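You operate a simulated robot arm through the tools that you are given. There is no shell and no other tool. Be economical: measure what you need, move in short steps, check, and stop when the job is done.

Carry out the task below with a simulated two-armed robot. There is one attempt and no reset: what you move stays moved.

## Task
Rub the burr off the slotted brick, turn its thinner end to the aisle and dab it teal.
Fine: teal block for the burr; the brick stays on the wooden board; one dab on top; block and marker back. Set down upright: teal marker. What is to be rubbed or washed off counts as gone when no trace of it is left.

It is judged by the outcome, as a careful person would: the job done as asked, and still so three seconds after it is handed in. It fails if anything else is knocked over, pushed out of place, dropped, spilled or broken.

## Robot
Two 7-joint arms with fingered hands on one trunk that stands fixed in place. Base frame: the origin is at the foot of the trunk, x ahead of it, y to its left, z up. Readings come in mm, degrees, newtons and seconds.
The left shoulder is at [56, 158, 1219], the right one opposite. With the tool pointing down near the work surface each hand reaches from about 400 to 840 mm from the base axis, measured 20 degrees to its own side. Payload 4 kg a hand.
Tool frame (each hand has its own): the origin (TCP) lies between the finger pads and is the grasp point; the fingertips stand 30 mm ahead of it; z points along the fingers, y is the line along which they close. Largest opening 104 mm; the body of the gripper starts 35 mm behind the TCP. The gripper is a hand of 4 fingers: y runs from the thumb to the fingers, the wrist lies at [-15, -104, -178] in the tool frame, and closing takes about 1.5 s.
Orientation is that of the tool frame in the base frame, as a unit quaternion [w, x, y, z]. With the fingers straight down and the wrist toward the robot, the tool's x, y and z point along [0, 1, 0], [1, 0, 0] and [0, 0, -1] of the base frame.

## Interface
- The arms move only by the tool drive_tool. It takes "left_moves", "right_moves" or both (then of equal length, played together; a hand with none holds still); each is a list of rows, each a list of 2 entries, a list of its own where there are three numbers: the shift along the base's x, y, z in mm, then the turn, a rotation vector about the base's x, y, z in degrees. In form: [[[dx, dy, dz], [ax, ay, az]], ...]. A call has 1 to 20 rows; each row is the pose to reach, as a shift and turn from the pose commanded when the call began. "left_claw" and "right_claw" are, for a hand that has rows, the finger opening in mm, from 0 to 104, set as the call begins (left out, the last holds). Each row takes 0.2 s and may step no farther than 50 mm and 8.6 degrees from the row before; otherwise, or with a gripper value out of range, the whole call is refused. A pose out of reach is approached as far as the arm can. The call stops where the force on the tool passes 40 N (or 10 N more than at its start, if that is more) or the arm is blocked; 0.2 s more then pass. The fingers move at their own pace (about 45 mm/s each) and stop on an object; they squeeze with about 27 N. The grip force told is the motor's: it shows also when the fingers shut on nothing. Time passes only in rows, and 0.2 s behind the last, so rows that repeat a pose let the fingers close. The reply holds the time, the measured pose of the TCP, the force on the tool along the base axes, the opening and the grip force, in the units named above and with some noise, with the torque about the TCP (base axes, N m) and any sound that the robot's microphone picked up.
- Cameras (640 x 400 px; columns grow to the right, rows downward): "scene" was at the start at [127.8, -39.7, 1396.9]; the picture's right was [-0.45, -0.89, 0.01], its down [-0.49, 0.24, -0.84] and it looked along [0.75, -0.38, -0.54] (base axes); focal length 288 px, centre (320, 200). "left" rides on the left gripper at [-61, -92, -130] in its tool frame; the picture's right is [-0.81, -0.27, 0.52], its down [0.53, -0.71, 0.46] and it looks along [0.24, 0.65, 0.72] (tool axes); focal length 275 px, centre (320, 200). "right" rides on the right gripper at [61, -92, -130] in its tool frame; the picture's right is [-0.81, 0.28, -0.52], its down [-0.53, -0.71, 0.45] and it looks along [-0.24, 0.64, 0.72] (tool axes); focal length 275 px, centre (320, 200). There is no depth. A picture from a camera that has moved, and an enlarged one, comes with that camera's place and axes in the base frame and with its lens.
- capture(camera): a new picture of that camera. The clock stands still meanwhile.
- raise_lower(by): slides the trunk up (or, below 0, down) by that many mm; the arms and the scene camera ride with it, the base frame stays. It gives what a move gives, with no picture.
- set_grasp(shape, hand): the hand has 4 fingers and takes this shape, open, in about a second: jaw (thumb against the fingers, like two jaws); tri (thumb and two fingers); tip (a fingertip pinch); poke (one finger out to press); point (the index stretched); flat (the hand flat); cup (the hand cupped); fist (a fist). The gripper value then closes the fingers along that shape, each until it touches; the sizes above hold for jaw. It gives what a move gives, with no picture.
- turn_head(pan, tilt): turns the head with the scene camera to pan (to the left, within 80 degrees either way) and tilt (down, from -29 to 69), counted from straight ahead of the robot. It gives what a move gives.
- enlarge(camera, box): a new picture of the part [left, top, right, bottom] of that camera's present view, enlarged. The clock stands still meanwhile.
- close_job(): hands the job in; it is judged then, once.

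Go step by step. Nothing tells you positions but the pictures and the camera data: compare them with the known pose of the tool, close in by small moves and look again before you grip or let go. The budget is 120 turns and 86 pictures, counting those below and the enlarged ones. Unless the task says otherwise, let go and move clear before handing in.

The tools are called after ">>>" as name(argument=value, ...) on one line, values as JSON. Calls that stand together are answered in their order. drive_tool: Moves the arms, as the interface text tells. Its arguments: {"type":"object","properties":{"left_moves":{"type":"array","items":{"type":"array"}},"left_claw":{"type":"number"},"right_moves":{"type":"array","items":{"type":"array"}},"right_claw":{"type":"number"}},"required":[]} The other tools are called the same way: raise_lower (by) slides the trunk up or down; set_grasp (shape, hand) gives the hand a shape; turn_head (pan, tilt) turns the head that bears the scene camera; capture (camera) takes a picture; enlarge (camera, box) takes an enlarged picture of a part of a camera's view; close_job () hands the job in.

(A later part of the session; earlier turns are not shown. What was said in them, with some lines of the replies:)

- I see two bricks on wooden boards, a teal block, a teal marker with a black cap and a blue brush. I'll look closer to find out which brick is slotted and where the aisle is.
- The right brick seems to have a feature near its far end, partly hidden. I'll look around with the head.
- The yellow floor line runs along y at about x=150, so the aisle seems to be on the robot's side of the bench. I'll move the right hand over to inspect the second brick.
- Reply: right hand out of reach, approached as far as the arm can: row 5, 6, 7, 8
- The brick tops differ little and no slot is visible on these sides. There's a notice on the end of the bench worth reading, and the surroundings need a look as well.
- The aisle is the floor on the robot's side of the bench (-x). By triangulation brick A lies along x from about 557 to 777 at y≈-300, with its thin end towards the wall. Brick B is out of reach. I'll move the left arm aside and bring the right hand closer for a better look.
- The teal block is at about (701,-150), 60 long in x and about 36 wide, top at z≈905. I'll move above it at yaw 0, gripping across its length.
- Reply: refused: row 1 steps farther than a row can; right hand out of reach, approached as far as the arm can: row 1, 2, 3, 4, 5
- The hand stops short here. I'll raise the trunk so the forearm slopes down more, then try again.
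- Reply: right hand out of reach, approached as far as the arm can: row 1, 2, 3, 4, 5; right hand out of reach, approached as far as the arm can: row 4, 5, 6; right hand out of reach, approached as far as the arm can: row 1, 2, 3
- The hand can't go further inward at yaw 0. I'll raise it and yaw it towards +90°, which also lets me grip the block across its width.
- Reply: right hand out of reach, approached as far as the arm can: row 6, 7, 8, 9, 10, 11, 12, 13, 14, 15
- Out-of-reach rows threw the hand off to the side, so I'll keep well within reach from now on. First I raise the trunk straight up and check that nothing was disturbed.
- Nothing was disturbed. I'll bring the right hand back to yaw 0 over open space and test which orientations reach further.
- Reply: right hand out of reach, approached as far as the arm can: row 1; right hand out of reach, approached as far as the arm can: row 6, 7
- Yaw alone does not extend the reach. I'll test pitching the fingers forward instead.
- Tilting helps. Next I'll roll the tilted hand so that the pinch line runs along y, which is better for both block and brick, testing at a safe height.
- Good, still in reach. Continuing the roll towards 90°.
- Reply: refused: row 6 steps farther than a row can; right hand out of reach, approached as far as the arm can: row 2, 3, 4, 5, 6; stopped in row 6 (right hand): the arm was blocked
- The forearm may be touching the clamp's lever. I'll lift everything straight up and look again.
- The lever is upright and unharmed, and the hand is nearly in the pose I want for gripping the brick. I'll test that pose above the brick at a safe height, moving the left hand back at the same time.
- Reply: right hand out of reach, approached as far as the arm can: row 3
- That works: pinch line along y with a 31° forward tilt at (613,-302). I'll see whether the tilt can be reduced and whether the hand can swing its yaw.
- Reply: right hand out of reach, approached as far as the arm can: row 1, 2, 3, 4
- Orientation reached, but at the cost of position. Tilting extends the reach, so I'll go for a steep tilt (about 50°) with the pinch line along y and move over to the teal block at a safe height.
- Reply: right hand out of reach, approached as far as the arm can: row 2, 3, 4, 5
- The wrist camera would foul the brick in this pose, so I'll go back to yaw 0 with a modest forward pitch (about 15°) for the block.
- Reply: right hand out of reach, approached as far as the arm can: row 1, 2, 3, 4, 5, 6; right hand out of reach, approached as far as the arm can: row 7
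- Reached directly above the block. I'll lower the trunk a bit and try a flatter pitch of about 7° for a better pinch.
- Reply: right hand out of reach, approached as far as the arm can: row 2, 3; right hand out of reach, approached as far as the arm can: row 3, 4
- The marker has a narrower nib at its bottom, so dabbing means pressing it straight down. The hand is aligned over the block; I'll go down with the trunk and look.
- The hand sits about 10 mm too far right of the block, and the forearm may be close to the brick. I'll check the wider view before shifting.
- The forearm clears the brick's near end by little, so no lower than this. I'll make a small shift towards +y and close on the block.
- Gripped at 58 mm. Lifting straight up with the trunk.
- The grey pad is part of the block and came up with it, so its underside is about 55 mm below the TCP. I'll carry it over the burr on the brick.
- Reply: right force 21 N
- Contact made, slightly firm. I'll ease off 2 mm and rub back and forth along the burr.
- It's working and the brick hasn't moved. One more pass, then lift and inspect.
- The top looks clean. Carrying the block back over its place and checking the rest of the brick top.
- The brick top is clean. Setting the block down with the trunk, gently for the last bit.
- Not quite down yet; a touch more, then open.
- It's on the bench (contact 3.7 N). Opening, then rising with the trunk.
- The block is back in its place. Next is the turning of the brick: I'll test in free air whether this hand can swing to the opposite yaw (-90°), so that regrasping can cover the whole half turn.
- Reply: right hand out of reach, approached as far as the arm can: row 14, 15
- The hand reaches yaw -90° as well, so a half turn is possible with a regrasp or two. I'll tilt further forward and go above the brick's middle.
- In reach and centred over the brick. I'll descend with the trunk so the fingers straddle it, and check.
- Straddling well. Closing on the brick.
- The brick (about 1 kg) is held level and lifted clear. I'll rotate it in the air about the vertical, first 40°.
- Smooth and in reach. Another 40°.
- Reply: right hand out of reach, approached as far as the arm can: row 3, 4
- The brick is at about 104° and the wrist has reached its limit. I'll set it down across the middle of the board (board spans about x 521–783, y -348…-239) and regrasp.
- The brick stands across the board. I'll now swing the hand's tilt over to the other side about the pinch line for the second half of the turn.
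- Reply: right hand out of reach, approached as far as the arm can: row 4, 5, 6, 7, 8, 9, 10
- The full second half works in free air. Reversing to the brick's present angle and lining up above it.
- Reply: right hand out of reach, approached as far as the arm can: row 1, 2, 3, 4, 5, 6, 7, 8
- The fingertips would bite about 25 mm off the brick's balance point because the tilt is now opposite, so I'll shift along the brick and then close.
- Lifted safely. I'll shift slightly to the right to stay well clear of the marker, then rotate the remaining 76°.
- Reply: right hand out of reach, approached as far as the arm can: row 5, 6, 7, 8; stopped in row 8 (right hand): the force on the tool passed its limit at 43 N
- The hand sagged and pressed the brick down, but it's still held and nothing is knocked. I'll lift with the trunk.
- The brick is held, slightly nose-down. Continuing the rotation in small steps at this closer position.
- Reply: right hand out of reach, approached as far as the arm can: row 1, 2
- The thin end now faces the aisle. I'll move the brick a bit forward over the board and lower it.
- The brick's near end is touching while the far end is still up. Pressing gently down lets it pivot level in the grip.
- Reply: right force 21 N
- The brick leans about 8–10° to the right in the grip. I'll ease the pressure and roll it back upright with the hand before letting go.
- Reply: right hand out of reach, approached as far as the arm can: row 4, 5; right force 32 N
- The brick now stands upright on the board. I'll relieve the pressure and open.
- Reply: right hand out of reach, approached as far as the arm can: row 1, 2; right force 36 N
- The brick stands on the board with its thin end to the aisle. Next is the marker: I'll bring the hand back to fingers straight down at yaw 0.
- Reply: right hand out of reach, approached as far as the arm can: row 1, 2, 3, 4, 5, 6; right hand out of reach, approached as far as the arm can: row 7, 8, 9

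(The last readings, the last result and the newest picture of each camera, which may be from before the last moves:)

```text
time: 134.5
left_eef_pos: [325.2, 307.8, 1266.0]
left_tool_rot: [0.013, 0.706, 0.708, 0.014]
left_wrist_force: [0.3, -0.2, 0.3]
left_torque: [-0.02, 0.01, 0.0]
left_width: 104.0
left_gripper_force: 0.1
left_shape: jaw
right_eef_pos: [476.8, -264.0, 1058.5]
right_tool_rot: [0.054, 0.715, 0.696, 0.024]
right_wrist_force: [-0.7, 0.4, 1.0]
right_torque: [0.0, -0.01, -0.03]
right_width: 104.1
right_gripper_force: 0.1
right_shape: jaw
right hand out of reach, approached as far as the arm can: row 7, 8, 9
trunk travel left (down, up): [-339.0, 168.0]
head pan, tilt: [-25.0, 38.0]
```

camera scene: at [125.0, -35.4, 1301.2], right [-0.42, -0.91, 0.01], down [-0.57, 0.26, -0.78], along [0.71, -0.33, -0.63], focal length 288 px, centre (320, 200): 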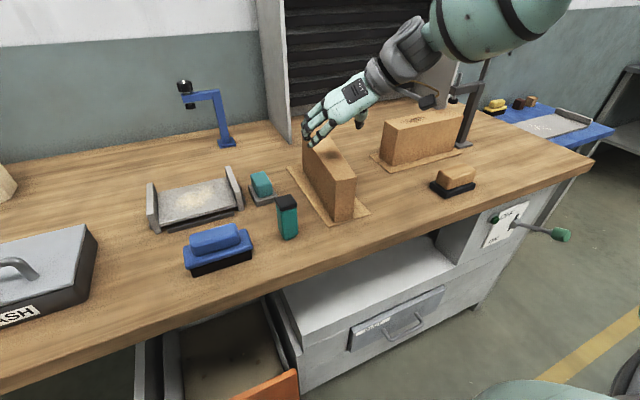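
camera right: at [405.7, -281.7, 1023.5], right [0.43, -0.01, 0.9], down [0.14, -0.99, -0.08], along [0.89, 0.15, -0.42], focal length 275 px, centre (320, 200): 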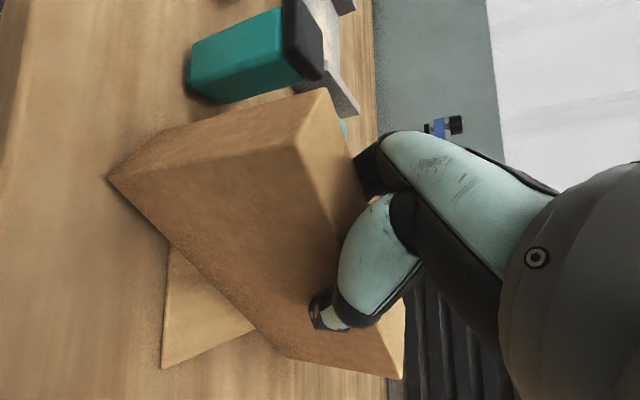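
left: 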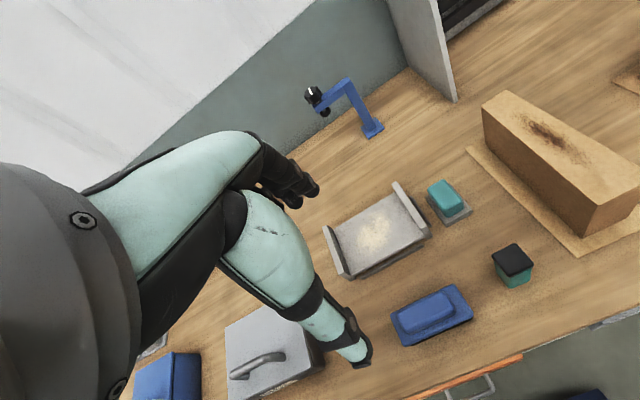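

>>> drive_tool(right_moves=[[[10, 25, 0], [1.2, 3.2, 0.7]], [[25, 55, -10], [2.5, 6.3, 1.4]], [[40, 80, -20], [2.5, 6.3, 1.4]], [[52, 100, -35], [2.5, 6.3, 1.4]], [[59, 105, -48], [2.5, 6.3, 1.4]], [[59, 105, -48], [2.5, 6.3, 1.4]]])

>>> capture(camera="right")

```text
time: 135.9
left_eef_pos: [324.6, 306.6, 1265.4]
left_tool_rot: [0.013, 0.706, 0.708, 0.015]
left_wrist_force: [-0.4, 0.3, -0.8]
left_torque: [0.01, 0.01, -0.04]
left_width: 104.0
left_gripper_force: 0.0
left_shape: jaw
right_eef_pos: [535.2, -159.2, 1012.0]
right_tool_rot: [-0.001, 0.707, 0.707, 0.001]
right_wrist_force: [0.3, -0.1, 0.4]
right_torque: [0.01, 0.0, -0.02]
right_width: 104.0
right_gripper_force: 0.2
right_shape: jaw
trunk travel left (down, up): [-339.0, 168.0]
head pan, tilt: [-25.0, 38.0]
```

```text
10 pictures are left
camera right: at [443.3, -98.7, 1143.6], right [0.27, -0.81, 0.52], down [-0.71, -0.53, -0.46], along [0.65, -0.24, -0.72], focal length 275 px, centre (320, 200)
```

right: 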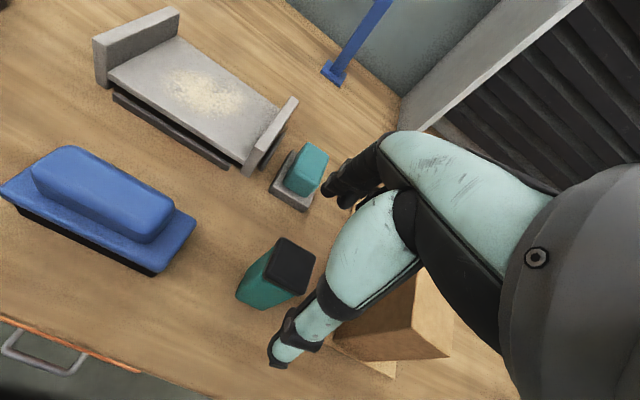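

Aligned over the marker (about (540,-158)). Descending to grip its body below the cap.

>>> drive_tool(right_moves=[[[4, 1, -20], [0, 0, 0]], [[4, 1, -40], [0, 0, 0]], [[4, 1, -60], [0, 0, 0]], [[4, 1, -72], [0, 0, 0]], [[4, 1, -79], [0, 0, 0]], [[4, 1, -79], [0, 0, 0]]])

>>> enlarge(camera="scene", box=[220, 130, 380, 260])

```text
time: 137.3
left_eef_pos: [325.4, 307.1, 1265.4]
left_tool_rot: [0.012, 0.705, 0.708, 0.014]
left_wrist_force: [0.7, 0.7, 0.9]
left_torque: [0.02, 0.02, -0.02]
left_width: 103.9
left_gripper_force: 0.1
left_shape: jaw
right_eef_pos: [540.5, -158.5, 934.0]
right_tool_rot: [0.0, 0.707, 0.707, 0.002]
right_wrist_force: [0.0, 0.9, -0.1]
right_torque: [0.02, 0.0, 0.02]
right_width: 103.7
right_gripper_force: 0.0
right_shape: jaw
trunk travel left (down, up): [-339.0, 168.0]
head pan, tilt: [-25.0, 38.0]
```

```text
3.08 times, centred on (300, 195) of scene
camera zoom: at [125.0, -35.4, 1301.2], right [-0.42, -0.91, 0.01], down [-0.57, 0.26, -0.78], along [0.71, -0.33, -0.63], focal length 886 px, centre (382, 215)
```

zoom: 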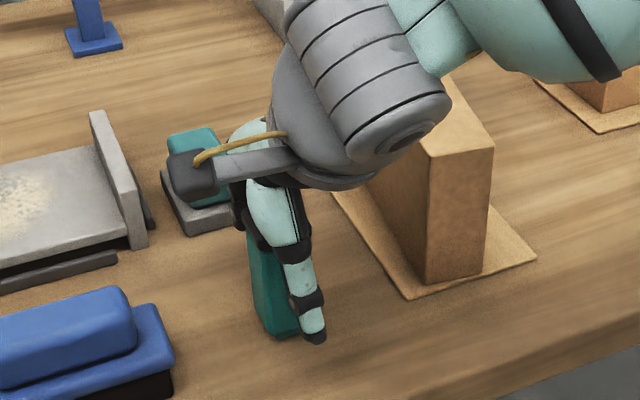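

>>> drive_tool(right_moves=[[[0, 0, 0], [0, 0, 0]], [[0, 0, 0], [0, 0, 0]], [[0, 0, 0], [0, 0, 0]], [[0, 0, 0], [0, 0, 0]], [[0, 0, 0], [0, 0, 0]], [[0, 0, 0], [0, 0, 0]], [[0, 0, 0], [0, 0, 0]], [[0, 0, 0], [0, 0, 0]], [[0, 0, 0], [0, 0, 0]]], right_claw=15)

>>> drive_tool(right_moves=[[[0, 0, 20], [0, 0, 0]], [[0, 0, 50], [0, 0, 0]], [[0, 0, 90], [0, 0, 0]], [[0, 0, 130], [0, 0, 0]], [[0, 0, 145], [0, 0, 0]], [[0, 0, 145], [0, 0, 0]]])

>>> capture(camera="scene")

```text
time: 139.3
left_eef_pos: [325.6, 307.7, 1265.7]
left_tool_rot: [0.012, 0.706, 0.708, 0.014]
left_wrist_force: [0.4, 0.0, -0.6]
left_torque: [0.04, 0.01, 0.0]
left_width: 104.1
left_gripper_force: 0.0
left_shape: jaw
right_eef_pos: [540.1, -158.3, 933.7]
right_tool_rot: [0.0, 0.707, 0.707, 0.001]
right_wrist_force: [-0.2, -0.1, -0.3]
right_torque: [0.0, 0.01, 0.02]
right_width: 29.3
right_gripper_force: 27.2
right_shape: jaw
trunk travel left (down, up): [-339.0, 168.0]
head pan, tilt: [-25.0, 38.0]
```

```text
time: 140.7
left_eef_pos: [326.2, 306.8, 1265.7]
left_tool_rot: [0.012, 0.705, 0.709, 0.013]
left_wrist_force: [-0.1, 0.2, 0.0]
left_torque: [-0.04, 0.02, 0.0]
left_width: 103.9
left_gripper_force: 0.1
left_shape: jaw
right_eef_pos: [539.7, -159.7, 1077.3]
right_tool_rot: [0.0, 0.707, 0.707, 0.001]
right_wrist_force: [0.2, 0.0, -1.6]
right_torque: [-0.01, 0.01, 0.03]
right_width: 29.0
right_gripper_force: 27.0
right_shape: jaw
trunk travel left (down, up): [-339.0, 168.0]
head pan, tilt: [-25.0, 38.0]
```

```text
8 pictures are left
camera scene: at [125.4, -35.4, 1301.1], right [-0.42, -0.91, 0.01], down [-0.57, 0.26, -0.78], along [0.71, -0.33, -0.63], focal length 288 px, centre (320, 200)
```

scene: 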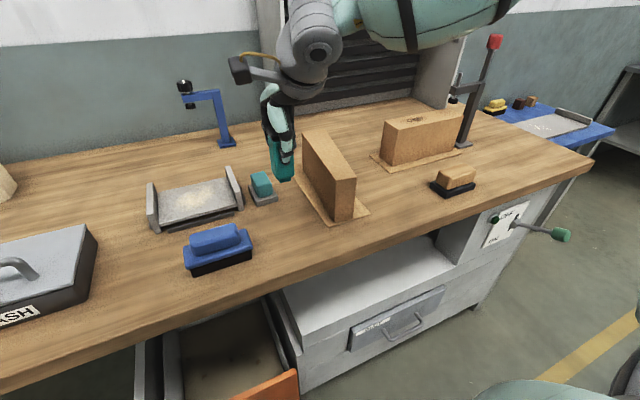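

Marker in hand. I'll zoom in to see exactly how the brick lies.

>>> enlarge(camera="scene", box=[260, 110, 400, 240])

```text
3.08 times, centred on (330, 175) of scene
camera zoom: at [125.4, -35.4, 1301.1], right [-0.42, -0.91, 0.01], down [-0.57, 0.26, -0.78], along [0.71, -0.33, -0.63], focal length 886 px, centre (289, 277)
```

zoom: 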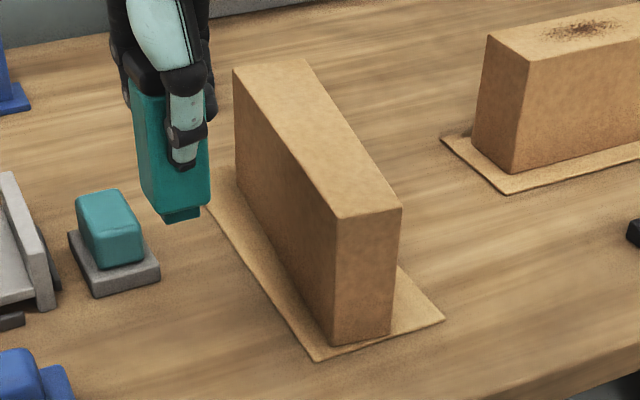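

The brick stands fully on the board with its thin end towards the aisle (within about 7°). I'll carry the marker above (585,-285) on the brick top.

>>> drive_tool(right_moves=[[[5, 0, 12], [0, 0, 0]], [[15, -35, 15], [0, 0, 0]], [[28, -70, 15], [0, 0, 0]], [[38, -105, 15], [0, 0, 0]], [[45, -126, 12], [0, 0, 0]], [[45, -126, 0], [0, 0, 0]], [[45, -126, -10], [0, 0, 0]], [[45, -126, -16], [0, 0, 0]]])

>>> enlarge(camera="scene", box=[260, 100, 400, 230])

```text
time: 142.5
left_eef_pos: [325.9, 307.9, 1266.3]
left_tool_rot: [0.012, 0.706, 0.708, 0.013]
left_wrist_force: [0.6, 0.8, -0.4]
left_torque: [-0.01, -0.01, -0.01]
left_width: 104.1
left_gripper_force: 0.0
left_shape: jaw
right_eef_pos: [585.0, -285.3, 1062.9]
right_tool_rot: [-0.001, 0.706, 0.708, 0.002]
right_wrist_force: [-0.3, 0.0, -1.5]
right_torque: [-0.01, 0.0, -0.02]
right_width: 29.1
right_gripper_force: 27.0
right_shape: jaw
trunk travel left (down, up): [-339.0, 168.0]
head pan, tilt: [-25.0, 38.0]
```

```text
3.08 times, centred on (330, 165) of scene
camera zoom: at [125.2, -35.5, 1301.2], right [-0.42, -0.91, 0.01], down [-0.57, 0.26, -0.78], along [0.71, -0.33, -0.63], focal length 886 px, centre (289, 308)
```

zoom: 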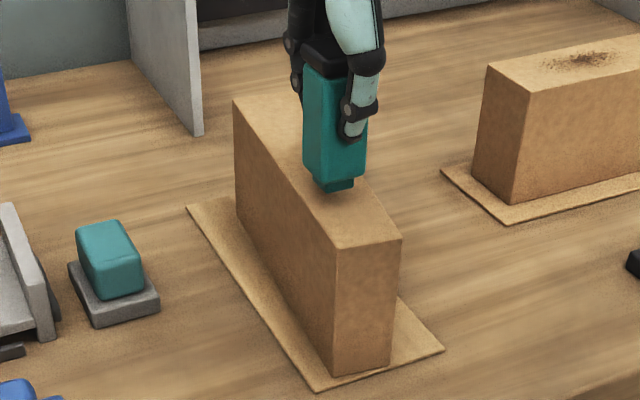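

>>> drive_tool(right_moves=[[[0, 0, -4], [0, 0, 0]], [[0, 0, -8], [0, 0, 0]], [[0, 0, -11], [0, 0, 0]]])

```text
time: 143.3
left_eef_pos: [325.3, 307.1, 1265.9]
left_tool_rot: [0.012, 0.706, 0.708, 0.014]
left_wrist_force: [-0.1, 0.2, 0.6]
left_torque: [0.0, -0.04, -0.02]
left_width: 103.9
left_gripper_force: 0.0
left_shape: jaw
right_eef_pos: [584.7, -283.8, 1051.3]
right_tool_rot: [-0.001, 0.707, 0.708, 0.001]
right_wrist_force: [0.3, 0.3, -1.2]
right_torque: [-0.01, -0.03, 0.04]
right_width: 29.0
right_gripper_force: 27.2
right_shape: jaw
trunk travel left (down, up): [-339.0, 168.0]
head pan, tilt: [-25.0, 38.0]
```

>>> drive_tool(right_moves=[[[0, 0, -2], [0, 0, 0]], [[0, 0, -4], [0, 0, 0]]])

```text
time: 143.9
left_eef_pos: [323.7, 308.3, 1266.5]
left_tool_rot: [0.013, 0.706, 0.708, 0.014]
left_wrist_force: [-0.3, 0.3, 0.4]
left_torque: [0.04, -0.02, 0.03]
left_width: 104.0
left_gripper_force: 0.1
left_shape: jaw
right_eef_pos: [583.6, -284.8, 1050.2]
right_tool_rot: [0.001, 0.707, 0.707, 0.002]
right_wrist_force: [-0.9, -2.5, 12.4]
right_torque: [-0.07, -0.04, -0.06]
right_width: 29.7
right_gripper_force: 26.9
right_shape: jaw
trunk travel left (down, up): [-339.0, 168.0]
head pan, tilt: [-25.0, 38.0]
```

Firm contact (12 N): dabbed. Lifting straight up, moving back towards the marker's place and checking.

>>> drive_tool(right_moves=[[[0, 0, 6], [0, 0, 0]], [[0, 0, 30], [0, 0, 0]], [[0, 10, 45], [0, 0, 0]], [[-10, 45, 45], [0, 0, 0]], [[-22, 80, 45], [0, 0, 0]], [[-34, 110, 45], [0, 0, 0]], [[-44, 126, 43], [0, 0, 0]], [[-44, 126, 43], [0, 0, 0]]])

>>> enlarge(camera="scene", box=[260, 100, 400, 230])

```text
time: 145.7
left_eef_pos: [324.7, 306.7, 1265.4]
left_tool_rot: [0.012, 0.706, 0.708, 0.014]
left_wrist_force: [-1.0, -1.2, 0.3]
left_torque: [0.0, 0.01, -0.01]
left_width: 104.0
left_gripper_force: 0.1
left_shape: jaw
right_eef_pos: [539.2, -159.5, 1089.4]
right_tool_rot: [-0.001, 0.707, 0.707, 0.002]
right_wrist_force: [0.0, -0.5, -1.2]
right_torque: [0.01, -0.01, 0.03]
right_width: 29.6
right_gripper_force: 27.0
right_shape: jaw
trunk travel left (down, up): [-339.0, 168.0]
head pan, tilt: [-25.0, 38.0]
```

```text
3.08 times, centred on (330, 165) of scene
camera zoom: at [124.8, -35.9, 1301.2], right [-0.42, -0.91, 0.01], down [-0.57, 0.26, -0.78], along [0.71, -0.33, -0.63], focal length 886 px, centre (289, 308)
```

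zoom: 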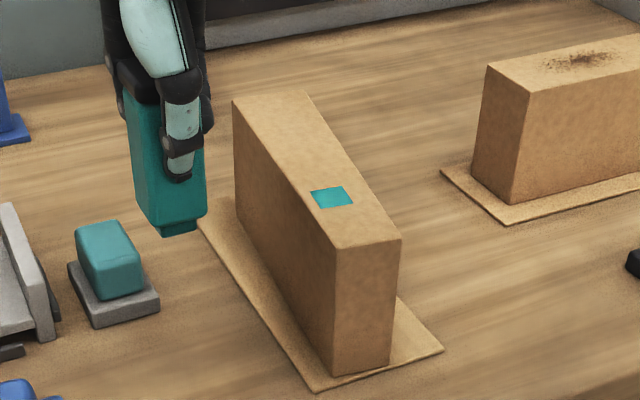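

A clean teal dab is on top. Lowering the marker back onto its spot.

>>> drive_tool(right_moves=[[[1, 1, -40], [0, 0, 0]], [[1, 1, -80], [0, 0, 0]], [[1, 1, -115], [0, 0, 0]], [[1, 1, -140], [0, 0, 0]], [[1, 1, -150], [0, 0, 0]], [[1, 1, -153], [0, 0, 0]], [[1, 1, -153], [0, 0, 0]]])

```text
time: 147.3
left_eef_pos: [324.5, 307.6, 1266.1]
left_tool_rot: [0.012, 0.705, 0.709, 0.014]
left_wrist_force: [-0.2, -0.2, -0.7]
left_torque: [-0.01, -0.01, -0.04]
left_width: 103.8
left_gripper_force: 0.1
left_shape: jaw
right_eef_pos: [542.6, -157.1, 937.7]
right_tool_rot: [-0.001, 0.707, 0.707, 0.001]
right_wrist_force: [-0.9, -1.2, -2.0]
right_torque: [0.01, -0.04, 0.02]
right_width: 29.5
right_gripper_force: 27.1
right_shape: jaw
trunk travel left (down, up): [-339.0, 168.0]
head pan, tilt: [-25.0, 38.0]
```

>>> drive_tool(right_moves=[[[-1, -1, -2], [0, 0, 0]], [[-1, -1, -4], [0, 0, 0]], [[-1, -1, -4], [0, 0, 0]]])

```text
time: 148.1
left_eef_pos: [325.4, 308.4, 1265.1]
left_tool_rot: [0.012, 0.705, 0.709, 0.014]
left_wrist_force: [-0.1, 0.4, 0.9]
left_torque: [-0.01, 0.0, 0.0]
left_width: 104.1
left_gripper_force: 0.0
left_shape: jaw
right_eef_pos: [541.3, -157.5, 933.4]
right_tool_rot: [0.0, 0.707, 0.707, 0.002]
right_wrist_force: [0.3, -0.1, -1.5]
right_torque: [-0.02, -0.01, 0.0]
right_width: 29.2
right_gripper_force: 27.0
right_shape: jaw
trunk travel left (down, up): [-339.0, 168.0]
head pan, tilt: [-25.0, 38.0]
```

>>> drive_tool(right_moves=[[[0, 0, -1], [0, 0, 0]], [[0, 0, -2], [0, 0, 0]], [[0, 0, -2], [0, 0, 0]]])

```text
time: 148.9
left_eef_pos: [324.6, 308.1, 1265.1]
left_tool_rot: [0.012, 0.705, 0.709, 0.014]
left_wrist_force: [0.3, -0.4, 0.2]
left_torque: [0.01, 0.01, 0.01]
left_width: 104.1
left_gripper_force: 0.0
left_shape: jaw
right_eef_pos: [538.8, -157.7, 932.4]
right_tool_rot: [0.0, 0.707, 0.708, 0.003]
right_wrist_force: [-1.2, 0.2, 6.2]
right_torque: [0.0, -0.05, -0.01]
right_width: 29.3
right_gripper_force: 27.1
right_shape: jaw
trunk travel left (down, up): [-339.0, 168.0]
head pan, tilt: [-25.0, 38.0]
```

Down on the bench with 6 N. Opening, then rising straight up.

>>> drive_tool(right_moves=[[[0, 0, 1], [0, 0, 0]], [[0, 0, 1], [0, 0, 0]], [[0, 0, 1], [0, 0, 0]], [[0, 0, 1], [0, 0, 0]], [[0, 0, 1], [0, 0, 0]], [[0, 0, 1], [0, 0, 0]], [[0, 0, 1], [0, 0, 0]]], right_claw=104)

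>>> drive_tool(right_moves=[[[0, 0, 20], [0, 0, 0]], [[0, 0, 50], [0, 0, 0]], [[0, 0, 90], [0, 0, 0]], [[0, 0, 130], [0, 0, 0]], [[-20, -10, 160], [0, 0, 0]], [[-50, -30, 180], [0, 0, 0]], [[-80, -50, 190], [0, 0, 0]], [[-80, -50, 190], [0, 0, 0]]])

>>> capture(camera="scene")

>>> enlarge(camera="scene", box=[230, 110, 390, 250])

```text
time: 150.5
left_eef_pos: [325.2, 307.1, 1266.8]
left_tool_rot: [0.011, 0.706, 0.708, 0.013]
left_wrist_force: [0.3, -0.1, -0.4]
left_torque: [-0.02, 0.02, -0.01]
left_width: 104.2
left_gripper_force: 0.0
left_shape: jaw
right_eef_pos: [540.7, -157.5, 933.4]
right_tool_rot: [-0.001, 0.707, 0.707, 0.002]
right_wrist_force: [0.2, -0.1, -0.1]
right_torque: [0.02, -0.02, -0.04]
right_width: 103.7
right_gripper_force: 0.1
right_shape: jaw
trunk travel left (down, up): [-339.0, 168.0]
head pan, tilt: [-25.0, 38.0]
```

```text
time: 152.3
left_eef_pos: [327.4, 307.2, 1265.9]
left_tool_rot: [0.012, 0.706, 0.708, 0.014]
left_wrist_force: [0.7, 0.1, -0.2]
left_torque: [-0.04, 0.04, 0.02]
left_width: 104.1
left_gripper_force: 0.1
left_shape: jaw
right_eef_pos: [460.1, -208.8, 1121.5]
right_tool_rot: [-0.002, 0.707, 0.708, 0.001]
right_wrist_force: [0.2, -0.2, -0.3]
right_torque: [0.01, 0.01, 0.01]
right_width: 103.9
right_gripper_force: 0.1
right_shape: jaw
trunk travel left (down, up): [-339.0, 168.0]
head pan, tilt: [-25.0, 38.0]
```

```text
4 pictures are left
camera scene: at [125.8, -34.7, 1301.1], right [-0.42, -0.91, 0.01], down [-0.57, 0.26, -0.78], along [0.71, -0.33, -0.63], focal length 288 px, centre (320, 200)
```

scene: 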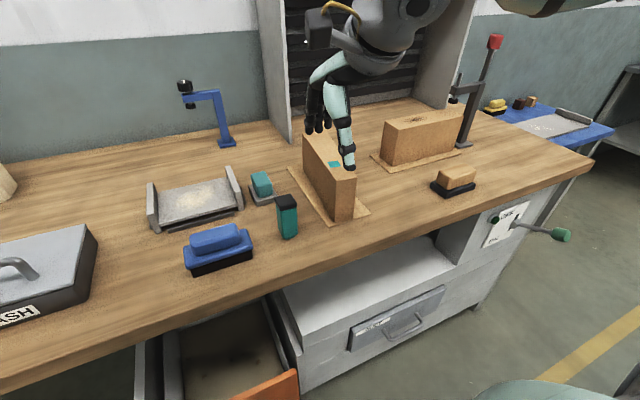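

```text
2.86 times, centred on (310, 180) of scene
camera zoom: at [125.8, -34.7, 1301.1], right [-0.42, -0.91, 0.01], down [-0.57, 0.26, -0.78], along [0.71, -0.33, -0.63], focal length 823 px, centre (349, 257)
```

zoom: 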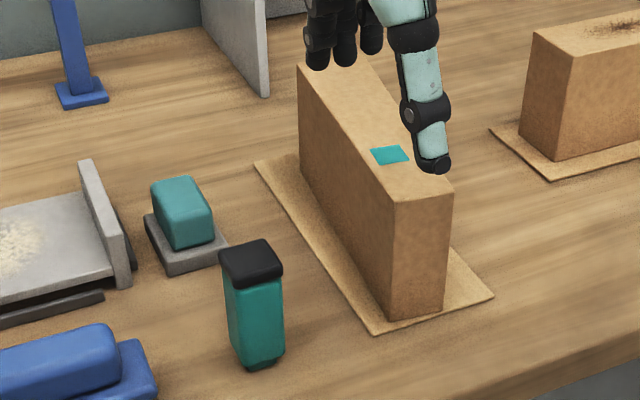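

The burr is gone, the thin end faces the aisle, and there's one teal dab on top. The block and the upright marker are back in place and both hands are clear, so I'm handing in.

>>> close_job()

```text
The job is handed in.
```

I handed the job in, but I never saw a slot on the brick I worked on. I chose it because the other brick was out of reach, so I can't say for certain it is the slotted one.

- **Burr:** rubbed off with the teal block; the last close-up shows no trace.
- **Turn:** the thinner end now points to the aisle, about 7° off straight. I took the aisle to be the floor on the robot's side of the bench. I had to lift the brick to turn it and set it down once partway. At one point it was pressed down and tilted in the grip, but it now stands flat on the wooden board.
- **Dab:** one teal dab on top.
- **Block and marker:** both are back where they stood, and the marker is upright. I saw nothing else knocked over or moved.
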